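You operate a simulated robot arm through the tools that you are given. There is no shell and no other tool. Be economical: measure what you need, move in short steps, check, and stop when the job is done.

You are at the controls of a simulated two-armed robot. One attempt, no reset.

TASK
Pick up the iron cover with one hand, pass it to the other hand and put it on the wash shelf. Set down upright: iron cover.
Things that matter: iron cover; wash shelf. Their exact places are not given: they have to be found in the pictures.

Only the result counts: the job must be done as asked and must still hold three seconds after the hand-in. Knocking over, shifting, dropping, spilling or breaking anything else fails it. Lids that push on must go on centred and level and be pressed home; caps that screw on are set level and turned clockwise until they are tight.

THE ROBOT
Two 7-joint arms with two-finger parallel grippers on one trunk, on a base that drives. Base frame: it is fixed to the floor where the robot stands at the start and does not move with it; the origin is under the middle of the robot, x ahead of it, y to its left, z up. Readings come in m, rad, newtons and seconds.
The left shoulder is at the start at [0.07, 0.163, 1.095], the right one opposite. With the tool pointing down near the work surface each hand reaches from about 0.38 to 0.88 m from the robot's upright axis, wherever it stands, measured 20 degrees to its own side. Places, roughly: iron cover (12x9x12 cm) [0.5, 0.1, 0.9]; wash shelf (34x20 cm) [1.38, 0.66, 0.4]. Payload 3.43 kg a hand.
The tool frame of a hand sits at the grasp point between the pads (the TCP): z along the fingers, y along the line on which they close. The tips reach 0.034 m beyond it. Largest opening 0.128 m; finger width 0.024, thickness 0.012; the body of the gripper, 0.048 by 0.13 m, starts 0.096 m behind the TCP.
Orientation is that of the tool frame in the base frame, as a unit quaternion [x, y, z, w]. With the fingers straight down and closing along the base's y, the tool's x points along the base's -x, its y along +y and its z along -z.

THE INTERFACE
- The arms move only by the tool arm_command. It takes "left_motion", "right_motion" or both (then of equal length, played together; a hand with none holds still); each is text: rows parted by semicolons, each of 7 numbers parted by spaces: the turn, a rotation vector about the base's x, y, z in rad, then the shift along the base's x, y, z in m, then the gripper command, from -1 (fully open) to 1 (shut), values between in proportion. In form: wx wy wz dx dy dz fingers; .... A call has 1 to 20 rows; each row shifts and turns the commanded pose from where the row before left it. Each row takes 0.2 s and may step no farther than 0.05 m and 0.15 rad from the row before; otherwise, or with a gripper value out of range, the whole call is refused. Where a pose cannot be reached the arm comes as near as it can. A force on the tool above 40 N (or 10 N above the force at the start of the call, whichever is more), or a blocked arm, ends the call early, and 0.2 s more pass. The fingers move at their own pace (about 0.153 m/s each) and stop on an object; they squeeze with about 25 N. The grip force told is the motor's: it shows also when the fingers shut on nothing. Time passes only in rows, and 0.2 s behind the last, so rows that do not move let the fingers close. It gives the time, the measured TCP pose, the force on the tool (base axes), the opening and the grip force at its end, in the units of the frame above (readings bear some noise), with the torque about the TCP (base axes, N m) and any sound that the robot's microphone picked up, and new pictures: "show" is both (left out), scene, wrist or none (wrist: the cameras of the hands that moved).
- Cameras (640 x 400 px; columns grow to the right, rows downward): "scene" is now at [0.1365, 0.0115, 1.3226]; the picture's right is [0.15, -0.99, 0.00], its down [-0.56, -0.08, -0.82] and it looks along [0.82, 0.12, -0.57] (base axes); focal length 282 px, centre (320, 200). "left" rides on the left gripper at [0.076, 0.011, -0.16] in its tool frame; the picture's right is [-0.15, 0.99, 0.00], its down [-0.88, -0.13, -0.46] and it looks along [-0.45, -0.07, 0.89] (tool axes); focal length 234 px, centre (320, 200). "right" rides on the right gripper at [0.076, -0.011, -0.16] in its tool frame; the picture's right is [0.15, 0.99, 0.00], its down [-0.88, 0.13, -0.46] and it looks along [-0.45, 0.07, 0.89] (tool axes); focal length 234 px, centre (320, 200).
- move_column(by): slides the trunk up (or, below 0, down) by that many m; the arms and the scene camera ride with it, the base frame stays. It gives what a move gives, with no picture.
- base_move(legs): drives the robot by 1 to 6 legs, each [ahead, left, turn to the left] in m, m and rad, along the robot's own axes; the way and the turn of a leg run together, so that a leg with both is an arc; at most 1.5 m and 3.142 rad a leg. The arms and the cameras ride along, it lands a little off, and it stops where it bumps. It gives what a move gives, and a new picture of the scene camera.
- turn_head(pan, tilt): turns the head with the scene camera to pan (to the left, within 1.501 rad either way) and tilt (down, from -0.506 to 1.204), counted from straight ahead of the robot. It gives what a move gives, and a new picture of the scene camera.
- probe_pixels(camera, pixels): there is no depth. For up to 12 entries [column, row, z] of the newest picture of that camera ("zoom" is the newest enlarged one), the place [x, y] in the base frame at which the ray of that pixel passes the height z, good to about 0.002 m. It takes no simulated time.
- zoom(camera, box): a new picture of the part [left, top, right, bottom] of that camera's present view, enlarged. It takes no simulated time.
- finish_job(): hands the job in; it is judged then, once.

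Work in short steps. Measure before you move; look again where a grasp or a placing could have gone wrong, and mend it. You have 80 turns and 260 pictures in all, those below and enlarged ones among them. Open the grippers and draw the arms clear of the work before you hand the job in, unless the task says otherwise; then end with one line.

The tools are called after "Emit:" by a JSON object that holds its "name" and its "arguments". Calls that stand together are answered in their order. arm_command: Moves the arms, as the interface text tells. Its arguments: {"type":"object","properties":{"left_motion":{"type":"string"},"right_motion":{"type":"string"},"show":{"type":"string","enum":["both","scene","wrist","none"]}},"required":[]} The other tools are called the same way: move_column (by) slides the trunk up or down; base_move (legs) drives the base; turn_head (pan, tilt) turns the head that bears the scene camera; probe_pixels (camera, pixels) gives the place at which the rays of pixels pass given heights; zoom (camera, box) takes an enlarged picture of a part of a camera's view; finish_job () hands the job in.

At the start:

```text
time_s: 0.0
left_tcp_pos: [0.5277, 0.403, 1.1774]
left_tcp_rot: [-0.001, 1.0, 0.001, 0.0]
left_force: [-0.3, -0.5, -0.9]
left_wrist_torque: [0.04, -0.04, 0.0]
left_gripper_width: 0.128
left_grip_force: 0.2
right_tcp_pos: [0.4361, -0.0644, 1.1675]
right_tcp_rot: [0.0, 1.0, 0.001, 0.0]
right_force: [0.0, 0.3, 0.2]
right_wrist_torque: [0.02, 0.02, -0.01]
right_gripper_width: 0.1279
right_grip_force: 0.0
trunk travel left (down, up): [-0.575, 0.365]
robot x, y, heading: [-0.0012, -0.0015, -0.004]
head pan, tilt: [0.147, 0.6]
```

scene: 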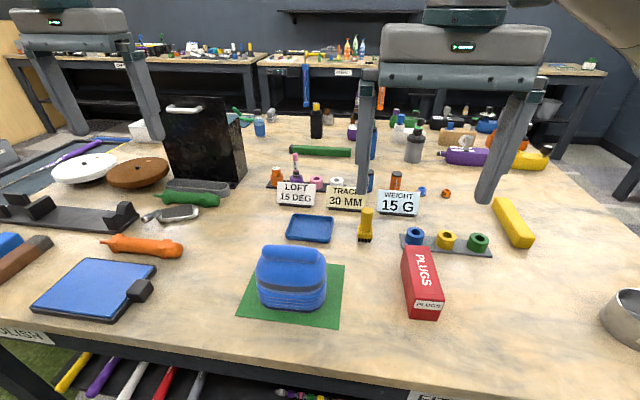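
right: 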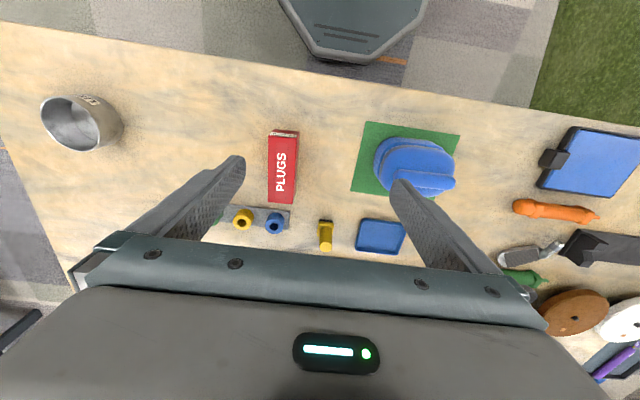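
left: 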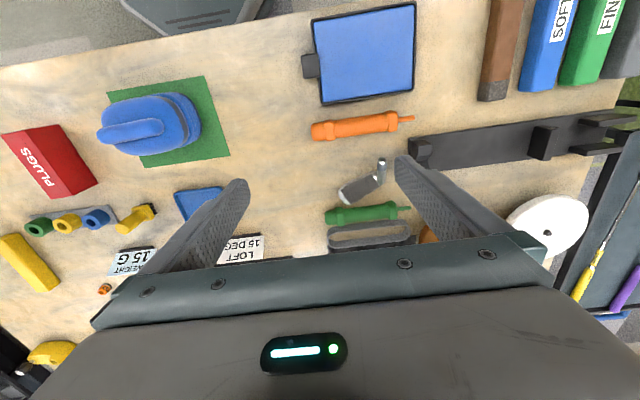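

The blue iron cover is at about (290,278) on a green mat. I enlarge it and turn the head towards the wash shelf.

Emit:
{"name": "zoom", "arguments": {"camera": "scene", "box": [220, 220, 380, 340]}}

Emit:
{"name": "zoom", "arguments": {"camera": "left", "box": [80, 60, 260, 180]}}

Emit:
{"name": "probe_pixels", "arguments": {"camera": "scene", "pixels": [[258, 302, 0.87], [325, 302, 0.87], [258, 250, 0.98], [325, 250, 0.98], [290, 310, 0.87], [240, 318, 0.862], [338, 326, 0.862], [256, 262, 0.862], [344, 265, 0.862]]}}

Emit:
{"name": "turn_head", "arguments": {"pan": 0.5, "tilt": 0.6}}

```text
3.33 times, centred on (300, 280) of scene
```

zoom: 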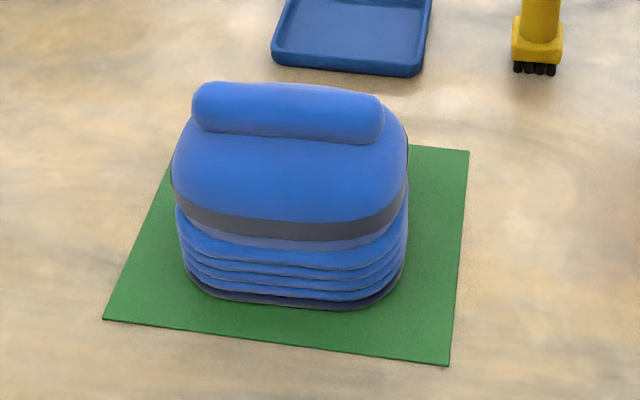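

```text
3.33 times, centred on (170, 120) of left
```

zoom: 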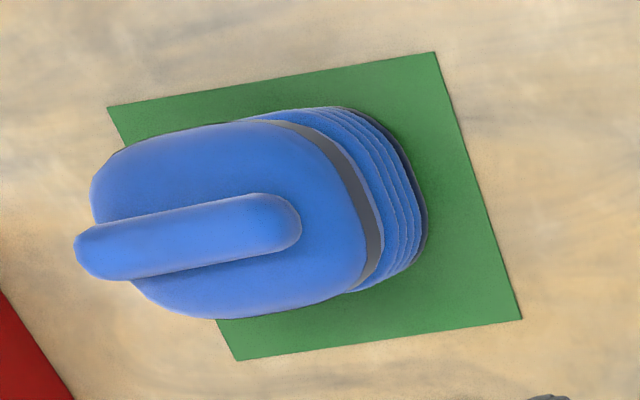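

```text
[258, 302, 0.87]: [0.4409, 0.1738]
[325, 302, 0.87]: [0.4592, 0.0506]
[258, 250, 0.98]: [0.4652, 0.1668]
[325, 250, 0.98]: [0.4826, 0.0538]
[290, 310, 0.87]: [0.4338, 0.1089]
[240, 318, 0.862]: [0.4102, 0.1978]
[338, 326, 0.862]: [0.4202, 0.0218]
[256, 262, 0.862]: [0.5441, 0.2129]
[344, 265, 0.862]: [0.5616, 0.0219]
```

```text
time_s: 0.8
left_tcp_pos: [0.5279, 0.4048, 1.1779]
left_tcp_rot: [-0.001, 1.0, 0.0, 0.001]
left_force: [-0.9, 1.1, -0.3]
left_wrist_torque: [0.03, 0.03, 0.0]
left_gripper_width: 0.128
left_grip_force: 0.0
right_tcp_pos: [0.4361, -0.0641, 1.1665]
right_tcp_rot: [0.0, 1.0, 0.0, 0.0]
right_force: [-0.5, -0.3, -0.9]
right_wrist_torque: [0.0, 0.0, 0.01]
right_gripper_width: 0.1278
right_grip_force: 0.0
trunk travel left (down, up): [-0.575, 0.365]
robot x, y, heading: [0.0005, 0.0014, 0.002]
head pan, tilt: [0.499, 0.6]
```

scene: 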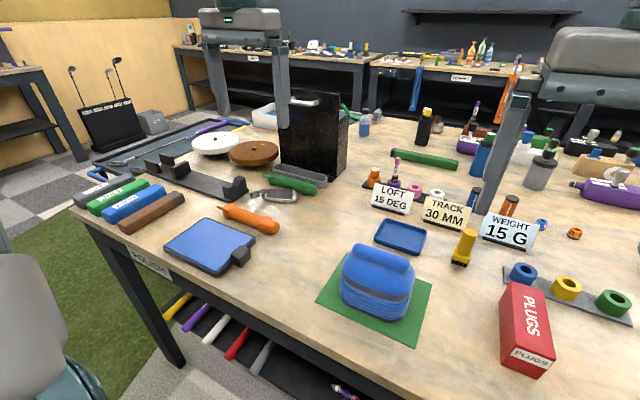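

I look for the table's extents and the wash shelf, which must be low, beyond or beside the table.

Emit:
{"name": "probe_pixels", "arguments": {"camera": "scene", "pixels": [[75, 207, 0.862], [190, 112, 0.862], [250, 105, 0.862], [380, 110, 0.862], [440, 110, 0.862], [95, 160, 0.862], [440, 400, 0.862], [360, 155, 0.4]]}}

Emit:
{"name": "zoom", "arguments": {"camera": "scene", "box": [80, 60, 400, 260]}}

Emit:
{"name": "turn_head", "arguments": {"pan": 0.9, "tilt": 0.4}}

```text
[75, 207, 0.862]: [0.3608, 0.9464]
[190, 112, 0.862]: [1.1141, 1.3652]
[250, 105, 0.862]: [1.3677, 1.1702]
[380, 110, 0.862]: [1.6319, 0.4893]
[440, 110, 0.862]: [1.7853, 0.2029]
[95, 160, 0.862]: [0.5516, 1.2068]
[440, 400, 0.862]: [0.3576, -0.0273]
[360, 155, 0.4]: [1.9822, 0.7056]
```

```text
2.00 times, centred on (240, 160) of scene
```

zoom: 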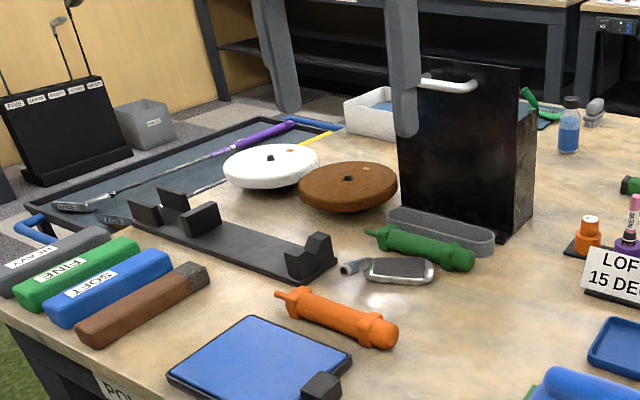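

```text
time_s: 1.7
left_tcp_pos: [0.5288, 0.4042, 1.1781]
left_tcp_rot: [-0.001, 1.0, 0.0, 0.002]
left_force: [0.1, -0.2, 0.5]
left_wrist_torque: [0.01, 0.0, 0.01]
left_gripper_width: 0.128
left_grip_force: 0.1
right_tcp_pos: [0.4361, -0.0647, 1.1662]
right_tcp_rot: [0.0, 1.0, 0.0, -0.001]
right_force: [0.0, 0.3, 0.2]
right_wrist_torque: [0.0, 0.01, 0.0]
right_gripper_width: 0.1282
right_grip_force: 0.1
trunk travel left (down, up): [-0.575, 0.365]
robot x, y, heading: [-0.0001, -0.0, -0.002]
head pan, tilt: [0.901, 0.4]
```

scene: 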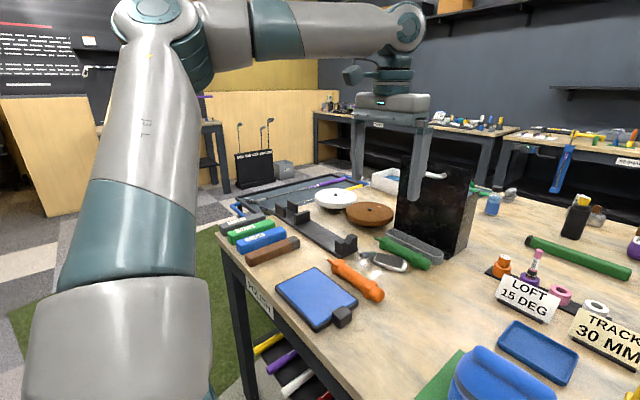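

No shelf is visible yet from here. I look to the right to judge the ways around the table, before picking.

Emit:
{"name": "turn_head", "arguments": {"pan": -0.6, "tilt": 0.45}}

Emit:
{"name": "turn_head", "arguments": {"pan": 0.15, "tilt": 0.3}}

```text
time_s: 3.3
left_tcp_pos: [0.5275, 0.4055, 1.1777]
left_tcp_rot: [0.0, 1.0, 0.001, 0.001]
left_force: [-0.3, 0.5, -0.5]
left_wrist_torque: [0.01, -0.01, -0.01]
left_gripper_width: 0.1278
left_grip_force: 0.0
right_tcp_pos: [0.4359, -0.0654, 1.1673]
right_tcp_rot: [-0.001, 1.0, -0.001, -0.001]
right_force: [0.3, -0.3, -0.6]
right_wrist_torque: [0.01, -0.01, 0.01]
right_gripper_width: 0.1282
right_grip_force: 0.0
trunk travel left (down, up): [-0.575, 0.365]
robot x, y, heading: [-0.0005, 0.0003, 0.002]
head pan, tilt: [-0.6, 0.45]
```

scene: 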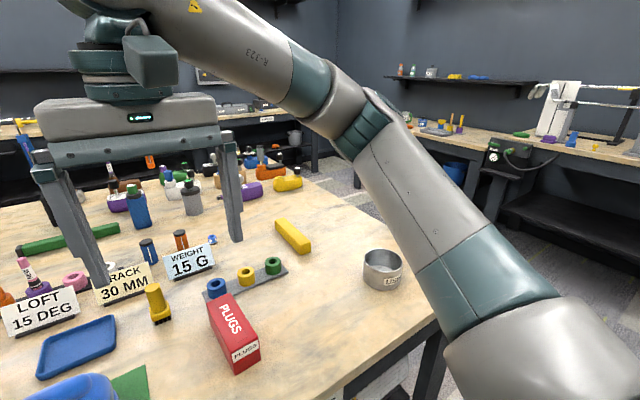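

```text
time_s: 4.4
left_tcp_pos: [0.5276, 0.4039, 1.1783]
left_tcp_rot: [-0.001, 1.0, 0.0, 0.0]
left_force: [0.7, 0.1, 1.0]
left_wrist_torque: [-0.02, -0.01, 0.02]
left_gripper_width: 0.128
left_grip_force: 0.0
right_tcp_pos: [0.4364, -0.0638, 1.1668]
right_tcp_rot: [0.0, 1.0, -0.001, 0.0]
right_force: [0.3, 0.3, 0.4]
right_wrist_torque: [-0.01, 0.01, -0.01]
right_gripper_width: 0.128
right_grip_force: 0.1
trunk travel left (down, up): [-0.575, 0.365]
robot x, y, heading: [-0.0017, -0.004, 0.006]
head pan, tilt: [0.15, 0.3]
```

scene: 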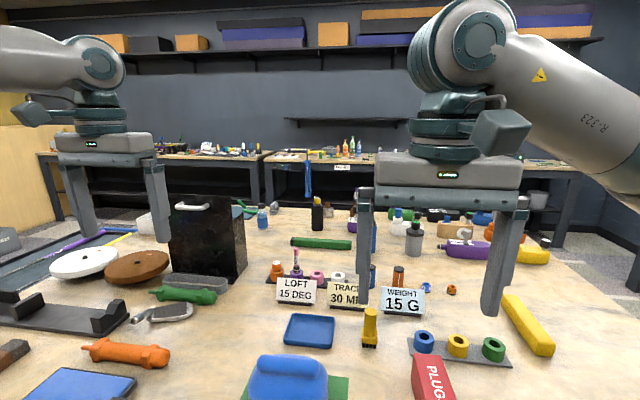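

I measure the back edge (row about 207), the right edge, and the tube in this view.

Emit:
{"name": "probe_pixels", "arguments": {"camera": "scene", "pixels": [[300, 208, 0.862], [220, 207, 0.862], [560, 222, 0.862], [639, 280, 0.862], [160, 218, 0.862], [258, 362, 0.975], [322, 362, 0.975], [110, 235, 0.862], [170, 158, 0.862], [355, 165, 0.862]]}}

Emit:
{"name": "zoom", "arguments": {"camera": "left", "box": [60, 60, 260, 185]}}

Emit:
{"name": "zoom", "arguments": {"camera": "right", "box": [340, 110, 500, 210]}}

```text
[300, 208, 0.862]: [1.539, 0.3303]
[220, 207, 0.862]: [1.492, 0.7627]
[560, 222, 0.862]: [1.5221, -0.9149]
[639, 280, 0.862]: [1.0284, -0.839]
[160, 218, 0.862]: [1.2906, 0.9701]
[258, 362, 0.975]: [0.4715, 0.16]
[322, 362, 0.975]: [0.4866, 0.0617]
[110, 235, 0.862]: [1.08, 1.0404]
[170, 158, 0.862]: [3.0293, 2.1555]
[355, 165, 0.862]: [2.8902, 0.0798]
```

```text
3.20 times, centred on (160, 122) of left
```

zoom: 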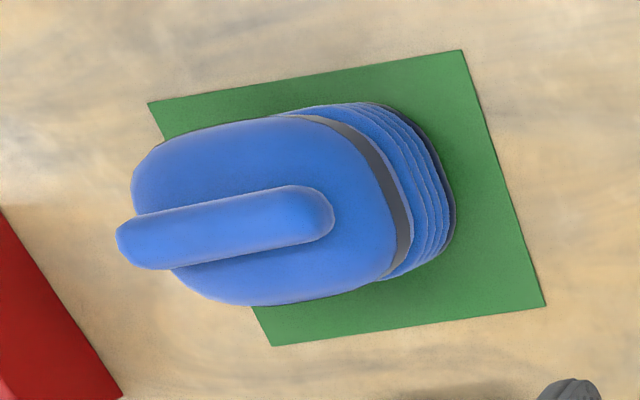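

```text
4.00 times, centred on (420, 160) of right
```

zoom: 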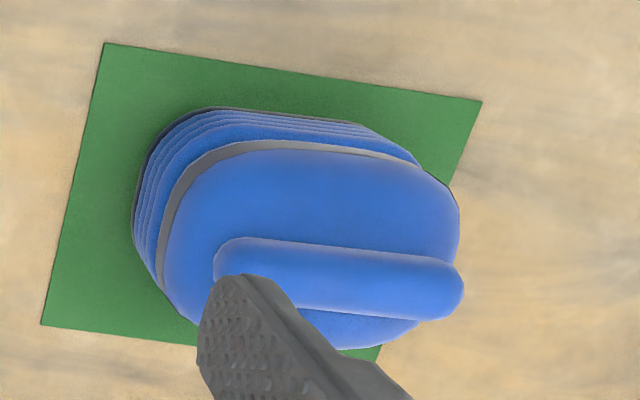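

I triangulate the tube height by probing its two ends in both wrist cameras at several heights.

Emit:
{"name": "probe_pixels", "arguments": {"camera": "zoom", "pixels": [[213, 265, 0.95], [213, 265, 0.97], [465, 290, 0.95], [465, 290, 0.97], [340, 245, 0.96], [335, 308, 0.96], [133, 200, 0.87], [270, 107, 0.87]]}}

Emit:
{"name": "probe_pixels", "arguments": {"camera": "left", "pixels": [[97, 136, 0.95], [97, 136, 0.97], [164, 127, 0.95], [164, 127, 0.97], [130, 122, 0.96], [134, 140, 0.96], [202, 130, 0.87]]}}

Emit:
{"name": "turn_head", "arguments": {"pan": 0.15, "tilt": 0.8}}

```text
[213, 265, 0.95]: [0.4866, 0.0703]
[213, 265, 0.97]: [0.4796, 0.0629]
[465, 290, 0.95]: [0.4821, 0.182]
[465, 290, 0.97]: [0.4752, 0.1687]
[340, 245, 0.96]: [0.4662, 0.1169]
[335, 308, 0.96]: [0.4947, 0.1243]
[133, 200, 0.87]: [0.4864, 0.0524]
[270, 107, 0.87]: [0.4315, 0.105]
```

```text
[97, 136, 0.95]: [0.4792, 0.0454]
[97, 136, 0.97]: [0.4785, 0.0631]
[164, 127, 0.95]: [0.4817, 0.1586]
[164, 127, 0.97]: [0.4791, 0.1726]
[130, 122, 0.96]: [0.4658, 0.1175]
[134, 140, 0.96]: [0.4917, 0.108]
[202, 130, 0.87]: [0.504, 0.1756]
```

```text
time_s: 5.3
left_tcp_pos: [0.5286, 0.4048, 1.1781]
left_tcp_rot: [-0.001, 1.0, 0.001, 0.001]
left_force: [0.1, -0.3, 0.1]
left_wrist_torque: [0.03, 0.01, -0.02]
left_gripper_width: 0.1278
left_grip_force: 0.1
right_tcp_pos: [0.4363, -0.0647, 1.1672]
right_tcp_rot: [0.0, 1.0, -0.001, 0.0]
right_force: [0.8, 0.9, 0.4]
right_wrist_torque: [0.02, 0.02, 0.0]
right_gripper_width: 0.1282
right_grip_force: 0.0
trunk travel left (down, up): [-0.575, 0.365]
robot x, y, heading: [-0.0026, 0.0016, 0.004]
head pan, tilt: [0.15, 0.799]
```

scene: 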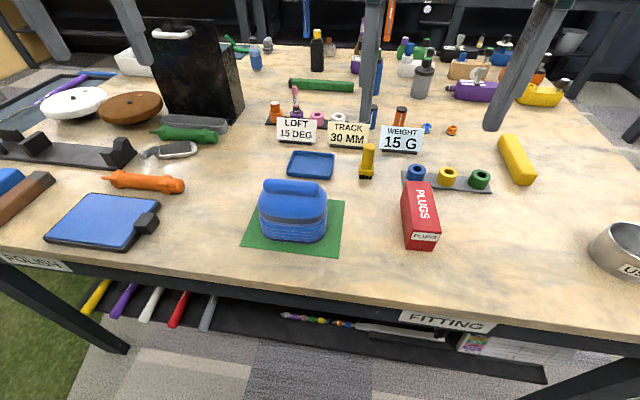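

Tube centre is about (0.478, 0.117, 0.968), 27 mm thick, lying along y. I bring the right hand above it, turned 90° so that it closes along x.

Emit:
{"name": "arm_command", "arguments": {"right_motion": "0 0 0.1428 0.0038 0.0165 -0.004 -1; 0 0 0.1428 0.0038 0.0165 -0.004 -1; 0 0 0.1428 0.0038 0.0165 -0.004 -1; 0 0 0.1428 0.0038 0.0165 -0.004 -1; 0 0 0.1428 0.0038 0.0165 -0.004 -1; 0 0 0.1428 0.0038 0.0165 -0.004 -1; 0 0 0.1428 0.0038 0.0165 -0.004 -1; 0 0 0.1428 0.0038 0.0165 -0.004 -1; 0 0 0.1428 0.0038 0.0165 -0.004 -1; 0 0 0.1428 0.0038 0.0165 -0.004 -1; 0 0 0.1428 0.0038 0.0165 -0.004 -1; 0 0 0 0 0 0 -1"}}

```text
time_s: 7.9
left_tcp_pos: [0.5277, 0.4032, 1.1775]
left_tcp_rot: [-0.001, 1.0, 0.001, 0.0]
left_force: [0.2, 0.2, 0.6]
left_wrist_torque: [0.01, -0.05, 0.0]
left_gripper_width: 0.1279
left_grip_force: 0.0
right_tcp_pos: [0.4738, 0.1167, 1.1222]
right_tcp_rot: [-0.706, 0.708, 0.001, 0.001]
right_force: [-0.2, -1.2, -0.1]
right_wrist_torque: [0.02, -0.01, 0.02]
right_gripper_width: 0.1279
right_grip_force: 0.2
right hand out of reach, approached as far as the arm can: row 11
trunk travel left (down, up): [-0.575, 0.365]
robot x, y, heading: [-0.0001, -0.003, -0.0]
head pan, tilt: [0.15, 0.799]
```

scene: 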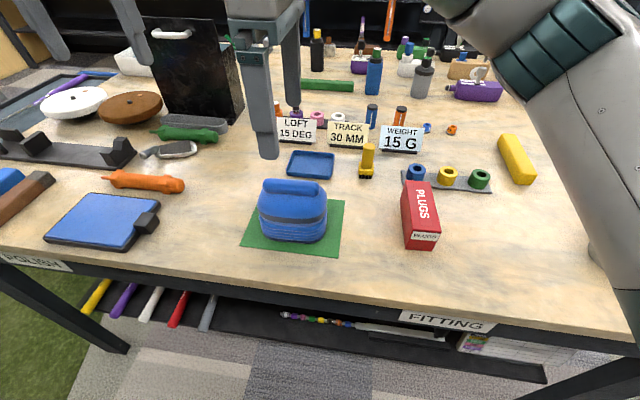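
right: 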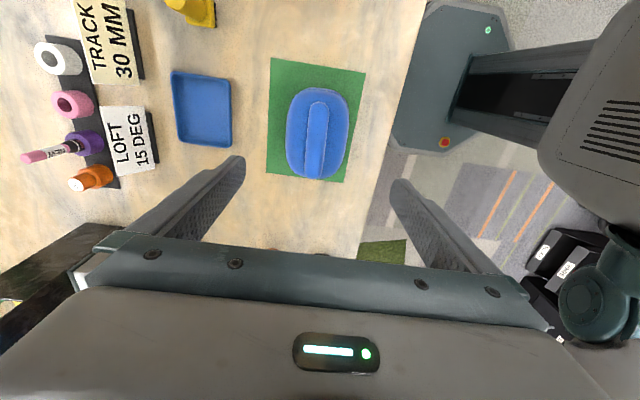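

It almost reached. I measure the tube in this new right view.

Emit:
{"name": "zoom", "arguments": {"camera": "right", "box": [260, 70, 380, 190]}}

Emit:
{"name": "probe_pixels", "arguments": {"camera": "right", "pixels": [[317, 102, 0.968], [318, 177, 0.968], [307, 140, 0.968], [329, 140, 0.968], [286, 135, 0.93], [349, 135, 0.93]]}}

```text
3.33 times, centred on (320, 130) of right
```

zoom: 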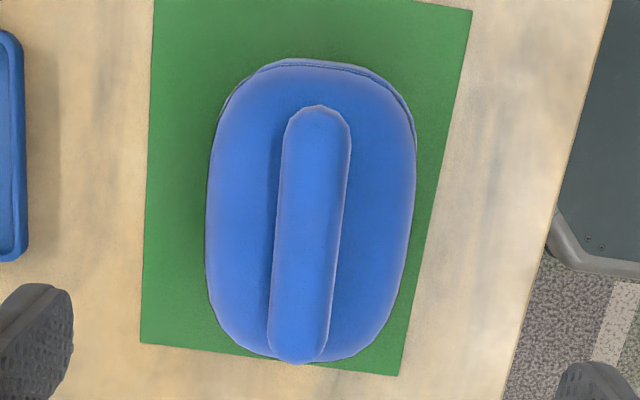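

```text
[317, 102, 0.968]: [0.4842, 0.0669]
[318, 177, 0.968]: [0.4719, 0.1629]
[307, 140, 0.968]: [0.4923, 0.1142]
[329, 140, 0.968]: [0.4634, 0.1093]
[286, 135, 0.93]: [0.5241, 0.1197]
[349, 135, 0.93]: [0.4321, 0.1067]
```

Tube centre is (0.479, 0.115), yaw about 0. I half-close to 60 mm and descend to z≈1.03, then check.

Emit:
{"name": "arm_command", "arguments": {"right_motion": "0 0 0 0.0025 -0.001 -0.02 -0.2; 0 0 0 0.0025 -0.001 -0.02 -0.2; 0 0 0 0 0 -0.02 -0.2; 0 0 0 0 0 -0.015 -0.2; 0 0 0 0 0 -0.015 -0.2; 0 0 0 0 0 0 -0.2"}}

```text
time_s: 9.3
left_tcp_pos: [0.5275, 0.4047, 1.1788]
left_tcp_rot: [0.0, 1.0, 0.0, 0.001]
left_force: [-0.2, 0.1, 0.1]
left_wrist_torque: [0.0, 0.01, -0.01]
left_gripper_width: 0.1282
left_grip_force: 0.1
right_tcp_pos: [0.4786, 0.1142, 1.0309]
right_tcp_rot: [0.707, -0.707, 0.0, 0.0]
right_force: [-0.4, -0.6, -0.4]
right_wrist_torque: [0.0, 0.02, 0.05]
right_gripper_width: 0.0767
right_grip_force: 0.2
trunk travel left (down, up): [-0.575, 0.365]
robot x, y, heading: [-0.0004, -0.0015, 0.001]
head pan, tilt: [0.15, 0.799]
```

scene: 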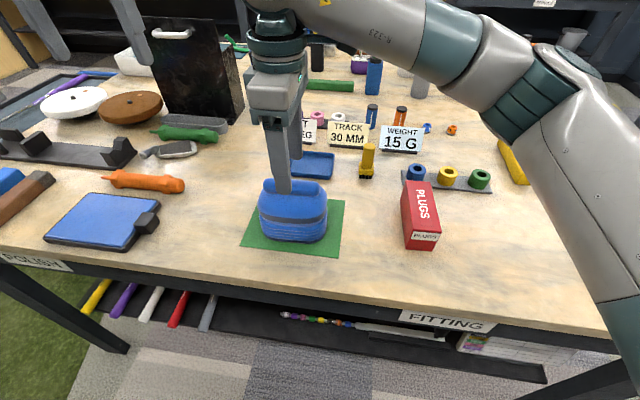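
right: 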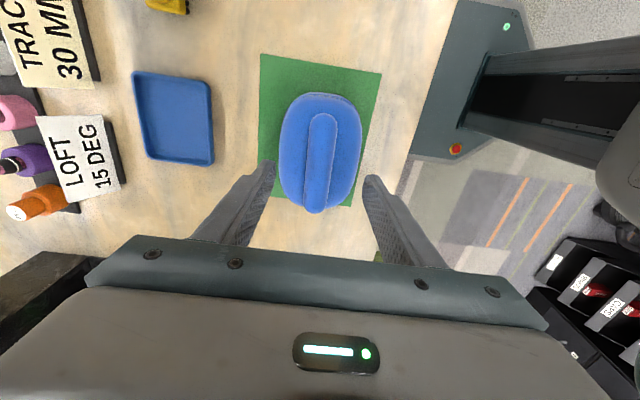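

Aligned over the tube. I go down to TCP z≈0.988 in small steps, watching the force.

Emit:
{"name": "arm_command", "arguments": {"right_motion": "0 0 0 0 0 -0.01 -0.2; 0 0 0 0 0 -0.01 -0.2; 0 0 0 0 0 -0.01 -0.2; 0 0 0 0 0 -0.006 -0.2; 0 0 0 0 0 -0.005 -0.2; 0 0 0 0 0 0 -0.2"}}

Emit:
{"name": "zoom", "arguments": {"camera": "scene", "box": [230, 130, 360, 250]}}

```text
time_s: 10.7
left_tcp_pos: [0.5274, 0.4044, 1.1781]
left_tcp_rot: [0.0, 1.0, -0.001, 0.001]
left_force: [0.2, -0.8, -0.4]
left_wrist_torque: [-0.01, 0.01, 0.02]
left_gripper_width: 0.1278
left_grip_force: 0.1
right_tcp_pos: [0.4804, 0.1143, 0.9904]
right_tcp_rot: [0.707, -0.707, 0.0, 0.0]
right_force: [-0.2, 0.3, 2.2]
right_wrist_torque: [-0.03, -0.04, 0.0]
right_gripper_width: 0.0769
right_grip_force: 0.1
trunk travel left (down, up): [-0.575, 0.365]
robot x, y, heading: [-0.0027, -0.0008, -0.004]
head pan, tilt: [0.15, 0.799]
```

scene: 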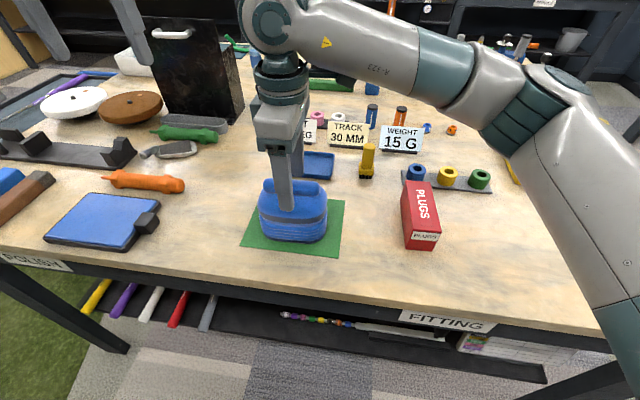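
right: 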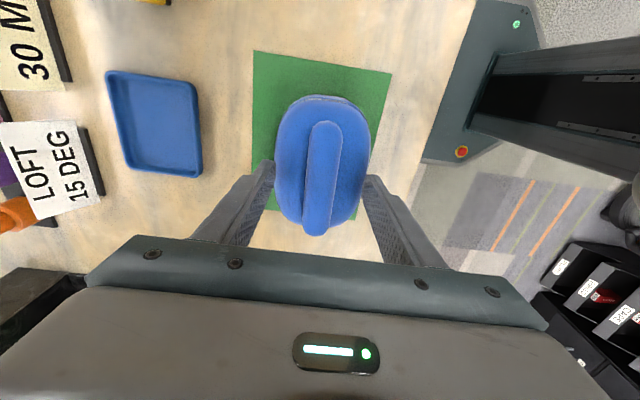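

```text
3.33 times, centred on (295, 190) of scene
```

zoom: 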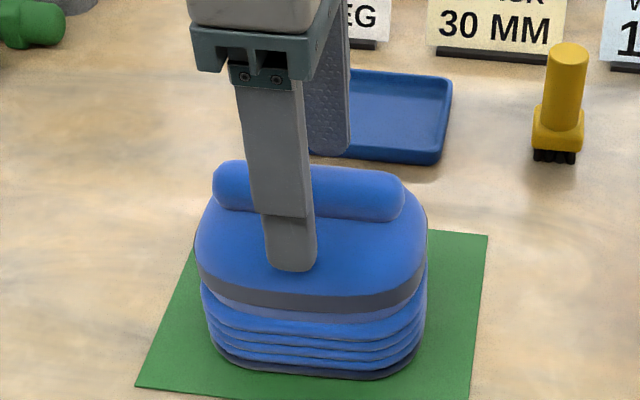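

Slight contact (2.2 N). I rise 2 mm and close on the tube.

Emit:
{"name": "arm_command", "arguments": {"right_motion": "0 0 0 0 0 0.002 0.2; 0 0 0 0 0 0 1; 0 0 0 0 0 0 1; 0 0 0 0 0 0 1; 0 0 0 0 0 0 1"}}

Emit:
{"name": "zoom", "arguments": {"camera": "scene", "box": [230, 130, 360, 250]}}

```text
time_s: 11.9
left_tcp_pos: [0.5285, 0.4044, 1.1795]
left_tcp_rot: [-0.001, 1.0, 0.0, 0.0]
left_force: [0.7, -0.4, 0.2]
left_wrist_torque: [0.01, 0.01, 0.01]
left_gripper_width: 0.128
left_grip_force: 0.1
right_tcp_pos: [0.4807, 0.1138, 0.9916]
right_tcp_rot: [-0.706, 0.708, 0.0, 0.0]
right_force: [0.3, 0.0, -0.2]
right_wrist_torque: [-0.02, 0.0, -0.01]
right_gripper_width: 0.0255
right_grip_force: 24.7
trunk travel left (down, up): [-0.575, 0.365]
robot x, y, heading: [0.0015, 0.0021, 0.001]
head pan, tilt: [0.15, 0.799]
```

scene: 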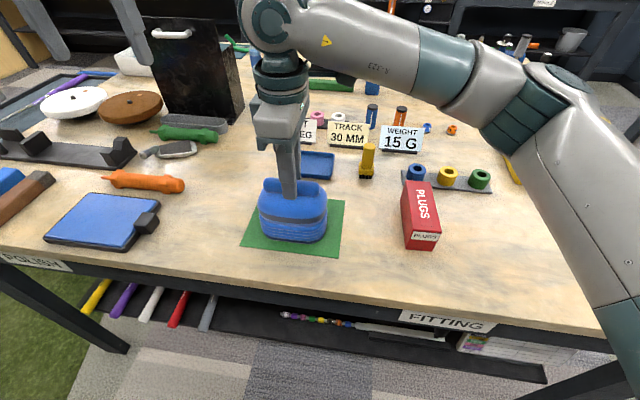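
right: 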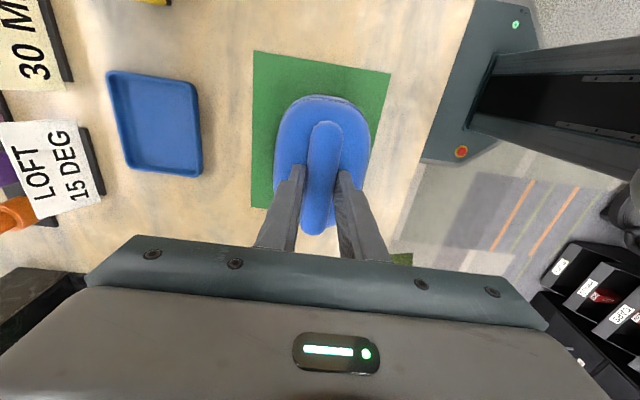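

```text
3.33 times, centred on (295, 190) of scene
```

zoom: 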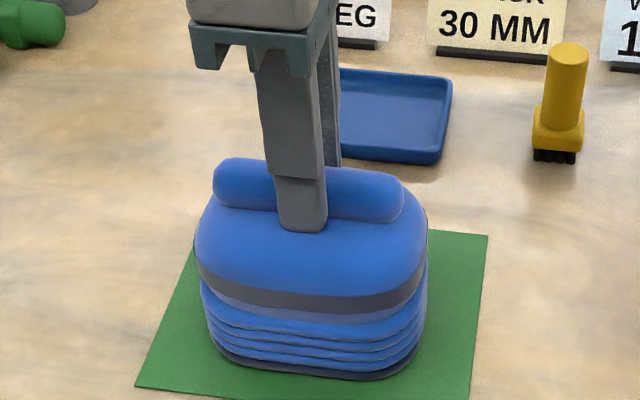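

Gripped at 25.5 mm. I lift by 0.16 m, gently first.

Emit:
{"name": "arm_command", "arguments": {"right_motion": "0 0 0 0 0 0.005 1; 0 0 0 0 0 0.01 1; 0 0 0 0 0 0.015 1; 0 0 0 0 0 0.02 1; 0 0 0 0 0 0.02 1; 0 0 0 0 0 0.02 1; 0 0 0 0 0 0.02 1; 0 0 0 0 0 0.02 1; 0 0 0 0 0 0.015 1; 0 0 0 0 0 0.005 1; 0 0 0 0 0 0 1"}}

```text
time_s: 14.3
left_tcp_pos: [0.5289, 0.4049, 1.1778]
left_tcp_rot: [0.0, 1.0, 0.0, 0.002]
left_force: [0.7, 0.2, 0.2]
left_wrist_torque: [0.02, -0.02, -0.04]
left_gripper_width: 0.1278
left_grip_force: 0.0
right_tcp_pos: [0.4681, 0.1123, 1.14]
right_tcp_rot: [-0.707, 0.708, 0.001, 0.0]
right_force: [0.3, -0.5, -0.5]
right_wrist_torque: [-0.04, 0.0, 0.01]
right_gripper_width: 0.0253
right_grip_force: 24.8
right hand out of reach, approached as far as the arm can: row 8, 9
trunk travel left (down, up): [-0.575, 0.365]
robot x, y, heading: [0.0012, 0.0012, -0.003]
head pan, tilt: [0.15, 0.799]
```

scene: 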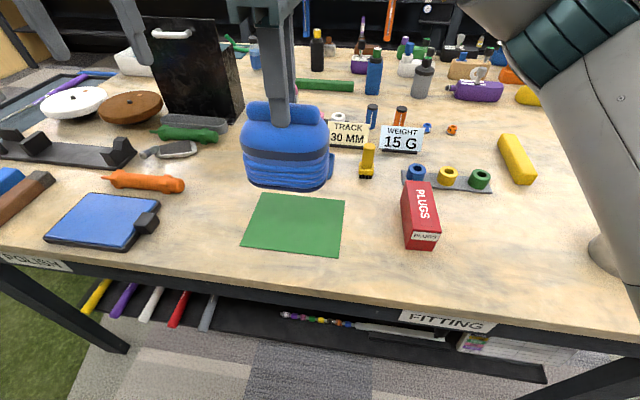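
right: 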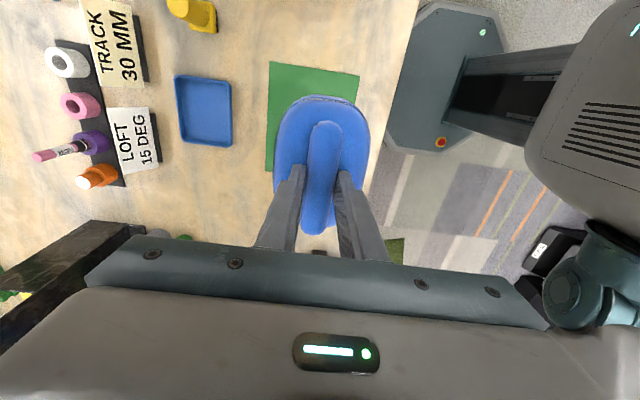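

Holding well, and light. I back away from the table so the hand-over happens over free floor.

Emit:
{"name": "base_move", "arguments": {"legs": [[-0.5, 0, 0]]}}

```text
time_s: 17.3
left_tcp_pos: [0.0274, 0.4045, 1.1775]
left_tcp_rot: [-0.002, 1.0, 0.0, 0.001]
left_force: [0.0, -0.1, 0.5]
left_wrist_torque: [0.02, -0.03, 0.03]
left_gripper_width: 0.1278
left_grip_force: 0.0
right_tcp_pos: [-0.0306, 0.1133, 1.1404]
right_tcp_rot: [0.707, -0.707, 0.0, 0.0]
right_force: [0.2, -0.3, -0.9]
right_wrist_torque: [0.03, 0.03, -0.02]
right_gripper_width: 0.0251
right_grip_force: 24.7
trunk travel left (down, up): [-0.575, 0.365]
robot x, y, heading: [-0.5015, -0.0005, 0.0]
head pan, tilt: [0.15, 0.799]
```

scene: 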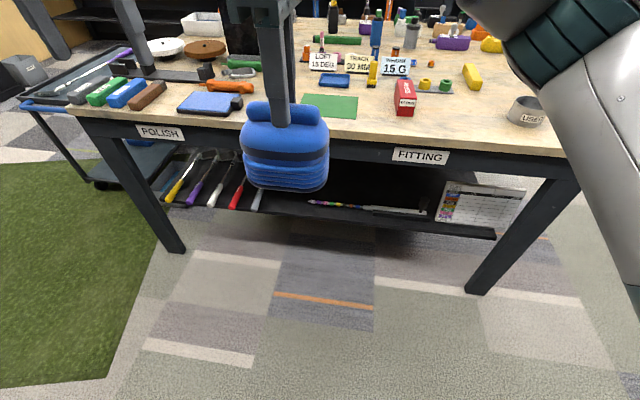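

I turn the left hand to point along -y (closing along x, camera up) and lower it, while the right hand moves to the middle.

Emit:
{"name": "arm_command", "arguments": {"left_motion": "-0.08637 0.08637 0.08637 0 0 -0.008 -1; -0.08637 0.08637 0.08637 0 0 -0.008 -1; -0.08637 0.08637 0.08637 0 0 -0.008 -1; -0.08637 0.08637 0.08637 0 0 -0.008 -1; -0.08637 0.08637 0.08637 0 0 -0.008 -1; -0.08637 0.08637 0.08637 0 0 -0.008 -1; -0.08637 0.08637 0.08637 0 0 -0.008 -1; -0.08637 0.08637 0.08637 0 0 -0.008 -1; -0.08637 0.08637 0.08637 0 0 -0.008 -1; -0.08637 0.08637 0.08637 0 0 -0.008 -1; -0.08637 0.08637 0.08637 0 0 -0.008 -1; -0.08637 0.08637 0.08637 0 0 -0.008 -1; -0.08637 0.08637 0.08637 0 0 -0.008 -1; -0.08637 0.08637 0.08637 0 0 -0.008 -1; 0 0 0 0 0 0 -1", "right_motion": "0 0 0 0.005 -0.01 0 1; 0 0 0 0.005 -0.01 0 1; 0 0 0 0.005 -0.01 0 1; 0 0 0 0.005 -0.01 0 1; 0 0 0 0.005 -0.01 0 1; 0 0 0 0.005 -0.01 0 1; 0 0 0 0.005 -0.01 0 1; 0 0 0 0.005 -0.01 0 1; 0 0 0 0.005 -0.01 0 1; 0 0 0 0.005 -0.01 0 1; 0 0 0 0 0 0 1; 0 0 0 0 0 0 1; 0 0 0 0 0 0 1; 0 0 0 0 0 0 1; 0 0 0 0 0 0 1"}}

```text
time_s: 20.5
left_tcp_pos: [-0.07, 0.4103, 1.0579]
left_tcp_rot: [-0.557, 0.568, -0.436, -0.42]
left_force: [-0.5, 0.2, 0.1]
left_wrist_torque: [-0.01, -0.04, -0.02]
left_gripper_width: 0.1279
left_grip_force: 0.1
left hand out of reach, approached as far as the arm can: row 10, 11, 12, 13, 14
right_tcp_pos: [-0.0254, 0.0136, 1.1272]
right_tcp_rot: [-0.705, 0.709, 0.001, 0.001]
right_force: [0.5, 0.1, -2.0]
right_wrist_torque: [-0.01, 0.03, 0.02]
right_gripper_width: 0.0253
right_grip_force: 24.8
right hand out of reach, approached as far as the arm can: row 2, 3, 4, 5, 6, 7, 8, 9, 10
trunk travel left (down, up): [-0.575, 0.365]
robot x, y, heading: [-0.5004, -0.001, 0.007]
head pan, tilt: [0.15, 0.799]
```

scene: 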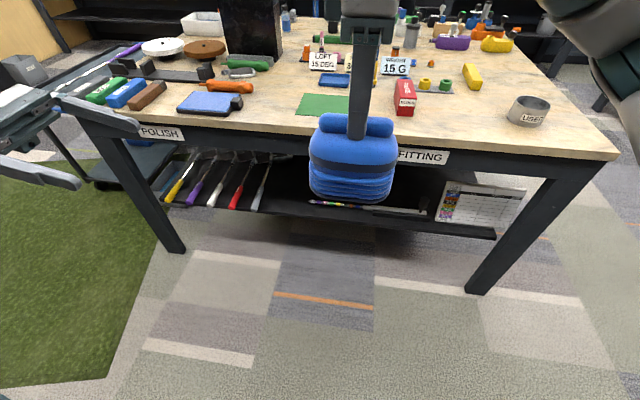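
right: 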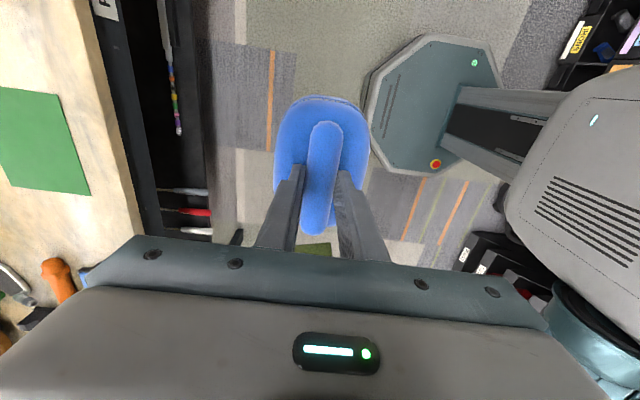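
left: 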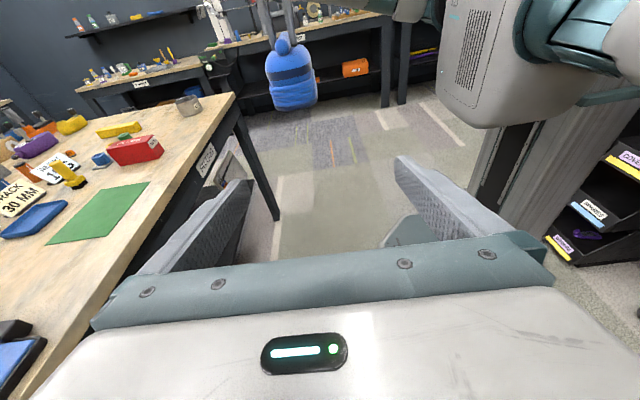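

Both were near reach limits at this height. I lower both hands, extend forward, and yaw both by about +0.5 rad to ease the wrists.

Emit:
{"name": "arm_command", "arguments": {"left_motion": "-0.018 0 0.033 0.004 -0.006 -0.01 -1; -0.018 0 0.033 0.004 -0.006 -0.01 -1; -0.018 0 0.033 0.004 -0.006 -0.01 -1; -0.018 0 0.033 0.004 -0.006 -0.01 -1; -0.018 0 0.033 0.004 -0.006 -0.01 -1; -0.018 0 0.033 0.004 -0.006 -0.01 -1; -0.018 0 0.033 0.004 -0.006 -0.01 -1; -0.018 0 0.033 0.004 -0.006 -0.01 -1; -0.018 0 0.033 0.004 -0.006 -0.01 -1; -0.018 0 0.033 0.004 -0.006 -0.01 -1; -0.018 0 0.033 0.004 -0.006 -0.01 -1; -0.018 0 0.033 0.004 -0.006 -0.01 -1; -0.018 0 0.033 0.004 -0.006 -0.01 -1; -0.018 0 0.033 0.004 -0.006 -0.01 -1; -0.018 0 0.033 0.004 -0.006 -0.01 -1; 0 0 0 0 0 0 -1", "right_motion": "0 0 0 0 0 -0.015 1; 0 0 0 0 0 -0.015 1; 0 0 0 0.005 -0.001 -0.015 1; 0 0 0 0.01 -0.001 -0.015 1; 0 0 0 0.01 -0.001 -0.015 1; 0 0 0.05 0.01 -0.001 -0.01 1; 0 0 0.05 0.01 -0.001 -0.01 1; 0 0 0.05 0.01 -0.001 -0.01 1; 0 0 0.05 0.01 -0.001 -0.01 1; 0 0 0.05 0.01 -0.001 -0.01 1; 0 0 0.05 0.01 -0.001 -0.01 1; 0 0 0.05 0.01 -0.001 -0.01 1; 0 0 0.05 0.01 -0.001 0 1; 0 0 0.05 0.01 -0.001 0 1; 0 0 0.05 0.01 -0.001 0 1; 0 0 0 0 0 0 1"}}

```text
time_s: 23.9
left_tcp_pos: [-0.0119, 0.3216, 0.9088]
left_tcp_rot: [0.618, -0.352, 0.598, 0.37]
left_force: [0.8, 0.3, -0.4]
left_wrist_torque: [0.04, 0.01, -0.01]
left_gripper_width: 0.128
left_grip_force: 0.0
right_tcp_pos: [-0.1515, 0.0197, 0.9836]
right_tcp_rot: [0.859, -0.512, 0.001, -0.001]
right_force: [-1.1, 0.1, -1.5]
right_wrist_torque: [0.01, -0.02, -0.04]
right_gripper_width: 0.0253
right_grip_force: 25.4
right hand out of reach, approached as far as the arm can: row 4, 5, 6, 7, 8, 9, 10, 11, 12, 13, 14, 15
trunk travel left (down, up): [-0.575, 0.365]
robot x, y, heading: [-0.5009, -0.0004, 0.0]
head pan, tilt: [0.15, 0.799]
```

scene: 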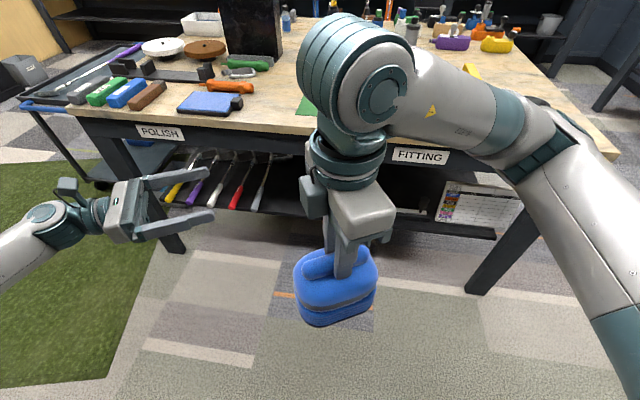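
right: 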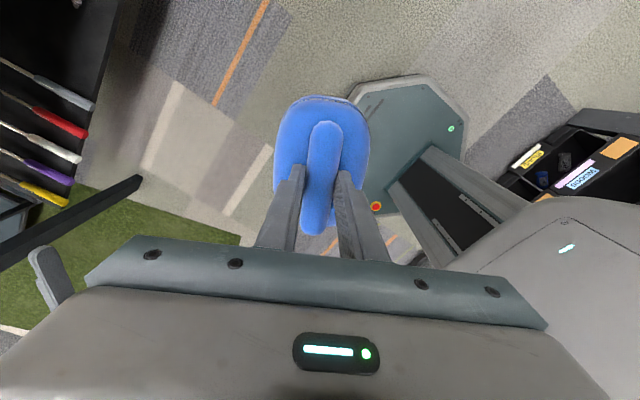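
left: 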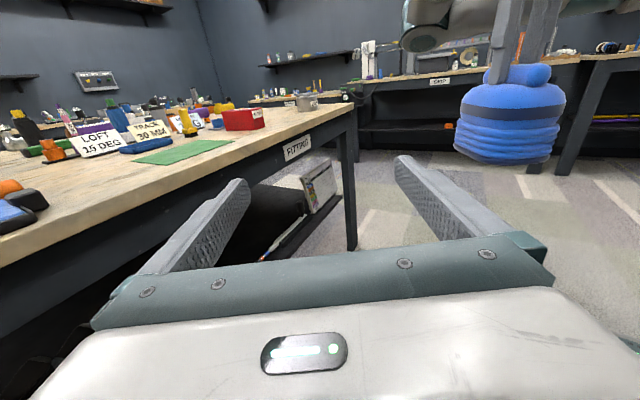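

The right wrist limits at large positive yaw. I turn it back to about -30° instead, farther out, so the left hand can approach pointing forward-right.

Emit:
{"name": "arm_command", "arguments": {"right_motion": "0 0 -0.144 0 0 0 1; 0 0 -0.144 0.005 -0.004 0 1; 0 0 -0.144 0.01 -0.004 0 1; 0 0 -0.144 0.015 -0.004 0 1; 0 0 -0.144 0.02 -0.004 0 1; 0 0 -0.144 0.02 -0.004 0 1; 0 0 -0.144 0.02 -0.004 0 1; 0 0 -0.144 0.02 -0.004 0 1; 0 0 -0.144 0.02 -0.004 0 1; 0 0 -0.144 0.02 -0.004 0 1; 0 0 -0.144 0.02 -0.004 0 1; 0 0 -0.144 0.02 -0.004 0 1; 0 0 -0.144 0.02 -0.004 0 1; 0 0 -0.144 0.02 -0.004 0 1; 0 0 -0.144 0.02 -0.004 0 1; 0 0 -0.144 0.02 -0.004 0 1; 0 0 -0.144 0.02 -0.004 0 1; 0 0 -0.144 0.015 -0.004 0 1; 0 0 0 0 0 0 1"}}

```text
time_s: 27.9
left_tcp_pos: [-0.0111, 0.3228, 0.9097]
left_tcp_rot: [0.617, -0.353, 0.598, 0.37]
left_force: [0.2, -0.5, 0.1]
left_wrist_torque: [0.01, 0.0, -0.02]
left_gripper_width: 0.1281
left_grip_force: 0.0
right_tcp_pos: [0.1554, -0.0476, 0.9828]
right_tcp_rot: [0.259, 0.966, 0.0, 0.0]
right_force: [-0.2, -1.4, -1.4]
right_wrist_torque: [0.0, -0.01, 0.0]
right_gripper_width: 0.0254
right_grip_force: 25.2
trunk travel left (down, up): [-0.575, 0.365]
robot x, y, heading: [-0.4995, 0.0015, 0.002]
head pan, tilt: [0.15, 0.799]
```

scene: 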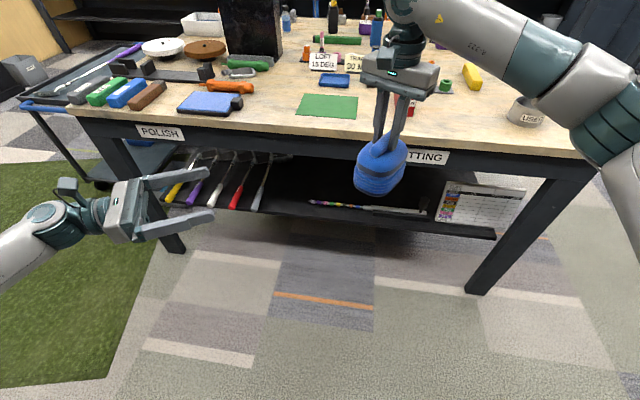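
right: 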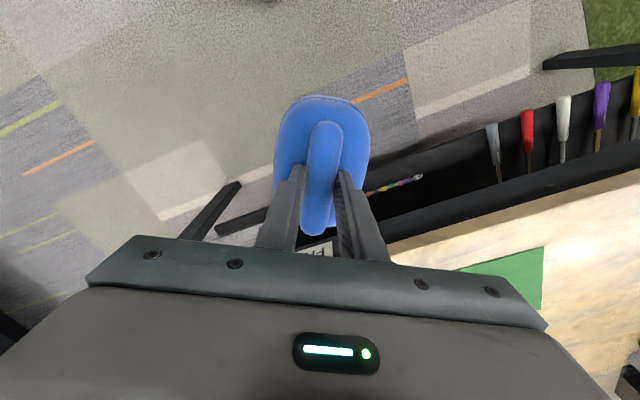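

The right hand is exactly in pose (tube axis along (0.866,-0.5)). I bring the left hand to a standoff 0.17 m behind the cover along that axis, at z≈0.90.

Emit:
{"name": "arm_command", "arguments": {"left_motion": "0 0 0.046 0.0016 -0.0238 -0.0008 -1; 0 0 0.046 0.0016 -0.0238 -0.0008 -1; 0 0 0.046 0.0016 -0.0238 -0.0008 -1; 0 0 0.046 0.0016 -0.0238 -0.0008 -1; 0 0 0.046 0.0016 -0.0238 -0.0008 -1; 0 0 0.046 0.0016 -0.0238 -0.0008 -1; 0 0 0.046 0.0016 -0.0238 -0.0008 -1; 0 0 0.046 0.0016 -0.0238 -0.0008 -1; 0 0 0.046 0.0016 -0.0238 -0.0008 -1; 0 0 0.046 0.0016 -0.0238 -0.0008 -1; 0 0 0.046 0.0016 -0.0238 -0.0008 -1; 0 0 0.044 0.0016 -0.0238 -0.0008 -1; 0 0 0 0 0 0 -1"}}

```text
time_s: 30.7
left_tcp_pos: [0.0069, 0.037, 0.8979]
left_tcp_rot: [0.69, -0.172, 0.676, 0.194]
left_force: [-0.3, -0.4, 1.0]
left_wrist_torque: [0.02, 0.0, -0.03]
left_gripper_width: 0.1277
left_grip_force: 0.1
right_tcp_pos: [0.1566, -0.0476, 0.9831]
right_tcp_rot: [0.257, 0.966, -0.001, 0.0]
right_force: [-0.5, -0.1, -1.9]
right_wrist_torque: [0.03, -0.01, -0.02]
right_gripper_width: 0.0252
right_grip_force: 24.8
trunk travel left (down, up): [-0.575, 0.365]
robot x, y, heading: [-0.4984, -0.0011, -0.005]
head pan, tilt: [0.15, 0.799]
```

scene: 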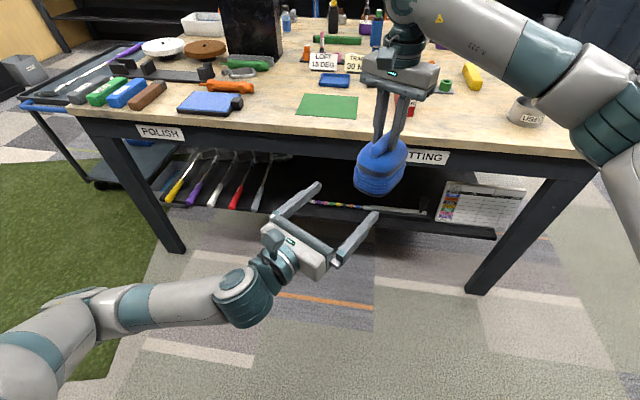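
left: 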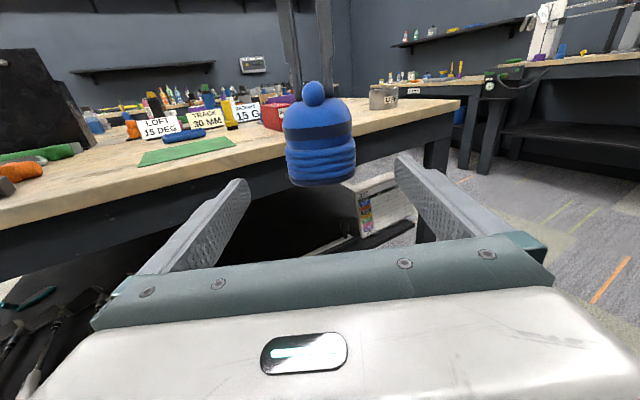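

Cover is centred between the left fingers in view (column 320). I advance 0.165 m along the axis.

Emit:
{"name": "arm_command", "arguments": {"left_motion": "0 0 0 0.013 -0.0075 0 -1; 0 0 0 0.013 -0.0075 0 -1; 0 0 0 0.013 -0.0075 0 -1; 0 0 0 0.013 -0.0075 0 -1; 0 0 0 0.013 -0.0075 0 -1; 0 0 0 0.013 -0.0075 0 -1; 0 0 0 0.013 -0.0075 0 -1; 0 0 0 0.013 -0.0075 0 -1; 0 0 0 0.013 -0.0075 0 -1; 0 0 0 0.013 -0.0075 0 -1; 0 0 0 0.013 -0.0075 0 -1; 0 0 0 0 0 0 -1"}}

Emit:
{"name": "zoom", "arguments": {"camera": "scene", "box": [300, 60, 480, 260]}}

```text
time_s: 33.3
left_tcp_pos: [0.1507, -0.0462, 0.9007]
left_tcp_rot: [0.69, -0.171, 0.675, 0.195]
left_force: [-0.5, 0.0, -0.7]
left_wrist_torque: [0.03, 0.01, -0.01]
left_gripper_width: 0.1278
left_grip_force: 0.0
right_tcp_pos: [0.155, -0.049, 0.9838]
right_tcp_rot: [0.258, 0.966, -0.001, 0.0]
right_force: [0.4, -0.7, -2.0]
right_wrist_torque: [0.03, 0.02, 0.0]
right_gripper_width: 0.0255
right_grip_force: 25.5
trunk travel left (down, up): [-0.575, 0.365]
robot x, y, heading: [-0.5006, 0.0001, 0.005]
head pan, tilt: [0.15, 0.799]
```

scene: 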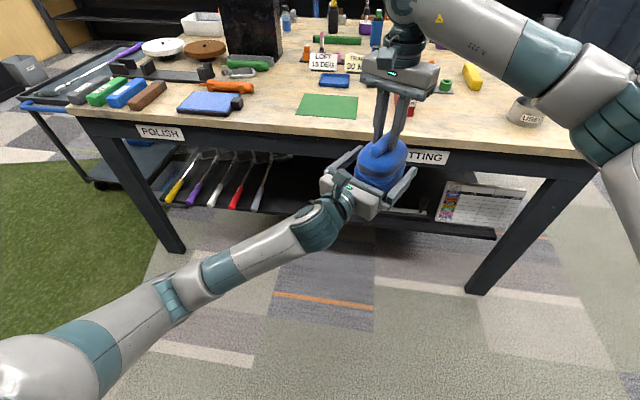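
left: 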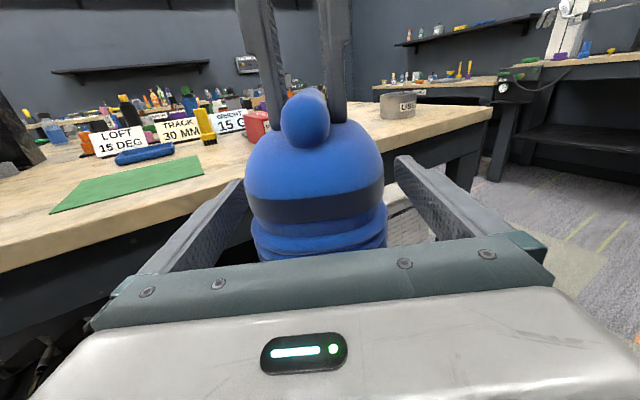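

```text
2.00 times, centred on (390, 160) of scene
```

zoom: 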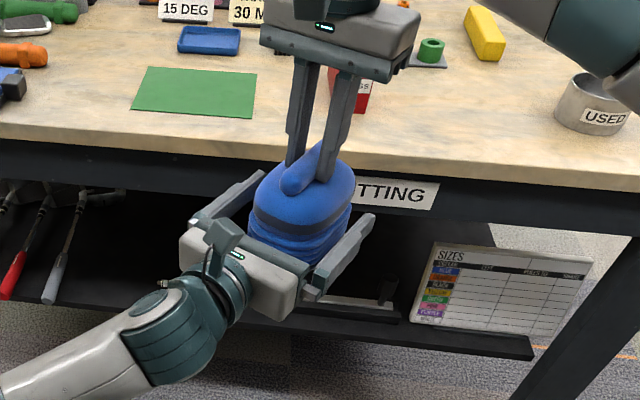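

The left fingers straddle the body well centred. I close the left hand.

Emit:
{"name": "arm_command", "arguments": {"left_motion": "0 0 0 0 0 0 0; 0 0 0 0 0 0 1; 0 0 0 0 0 0 1; 0 0 0 0 0 0 1; 0 0 0 0 0 0 1; 0 0 0 0 0 0 1"}}

```text
time_s: 34.7
left_tcp_pos: [0.1508, -0.0472, 0.8998]
left_tcp_rot: [0.691, -0.17, 0.676, 0.192]
left_force: [7.0, 4.4, -0.4]
left_wrist_torque: [-0.18, 0.26, 0.05]
left_gripper_width: 0.0853
left_grip_force: 25.2
right_tcp_pos: [0.1556, -0.0491, 0.9834]
right_tcp_rot: [0.258, 0.966, -0.001, 0.0]
right_force: [-6.0, -4.2, 1.3]
right_wrist_torque: [-0.25, 0.26, 0.02]
right_gripper_width: 0.0253
right_grip_force: 24.6
trunk travel left (down, up): [-0.575, 0.365]
robot x, y, heading: [-0.5021, -0.0036, 0.001]
head pan, tilt: [0.15, 0.799]
```

scene: 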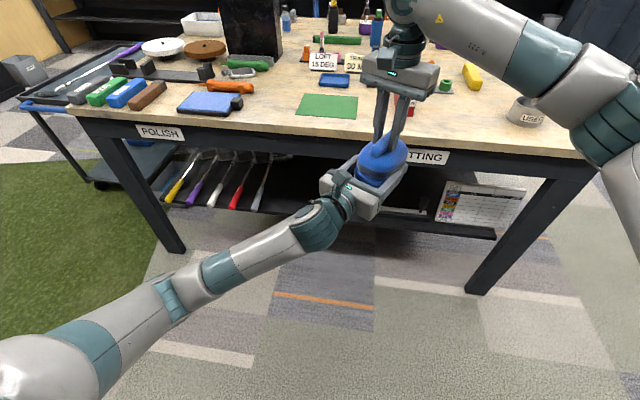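
left: 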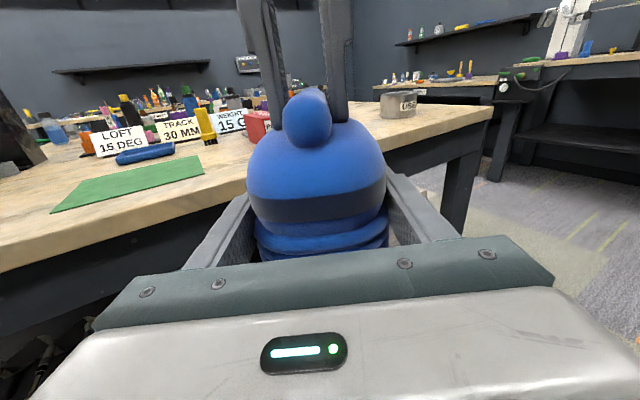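

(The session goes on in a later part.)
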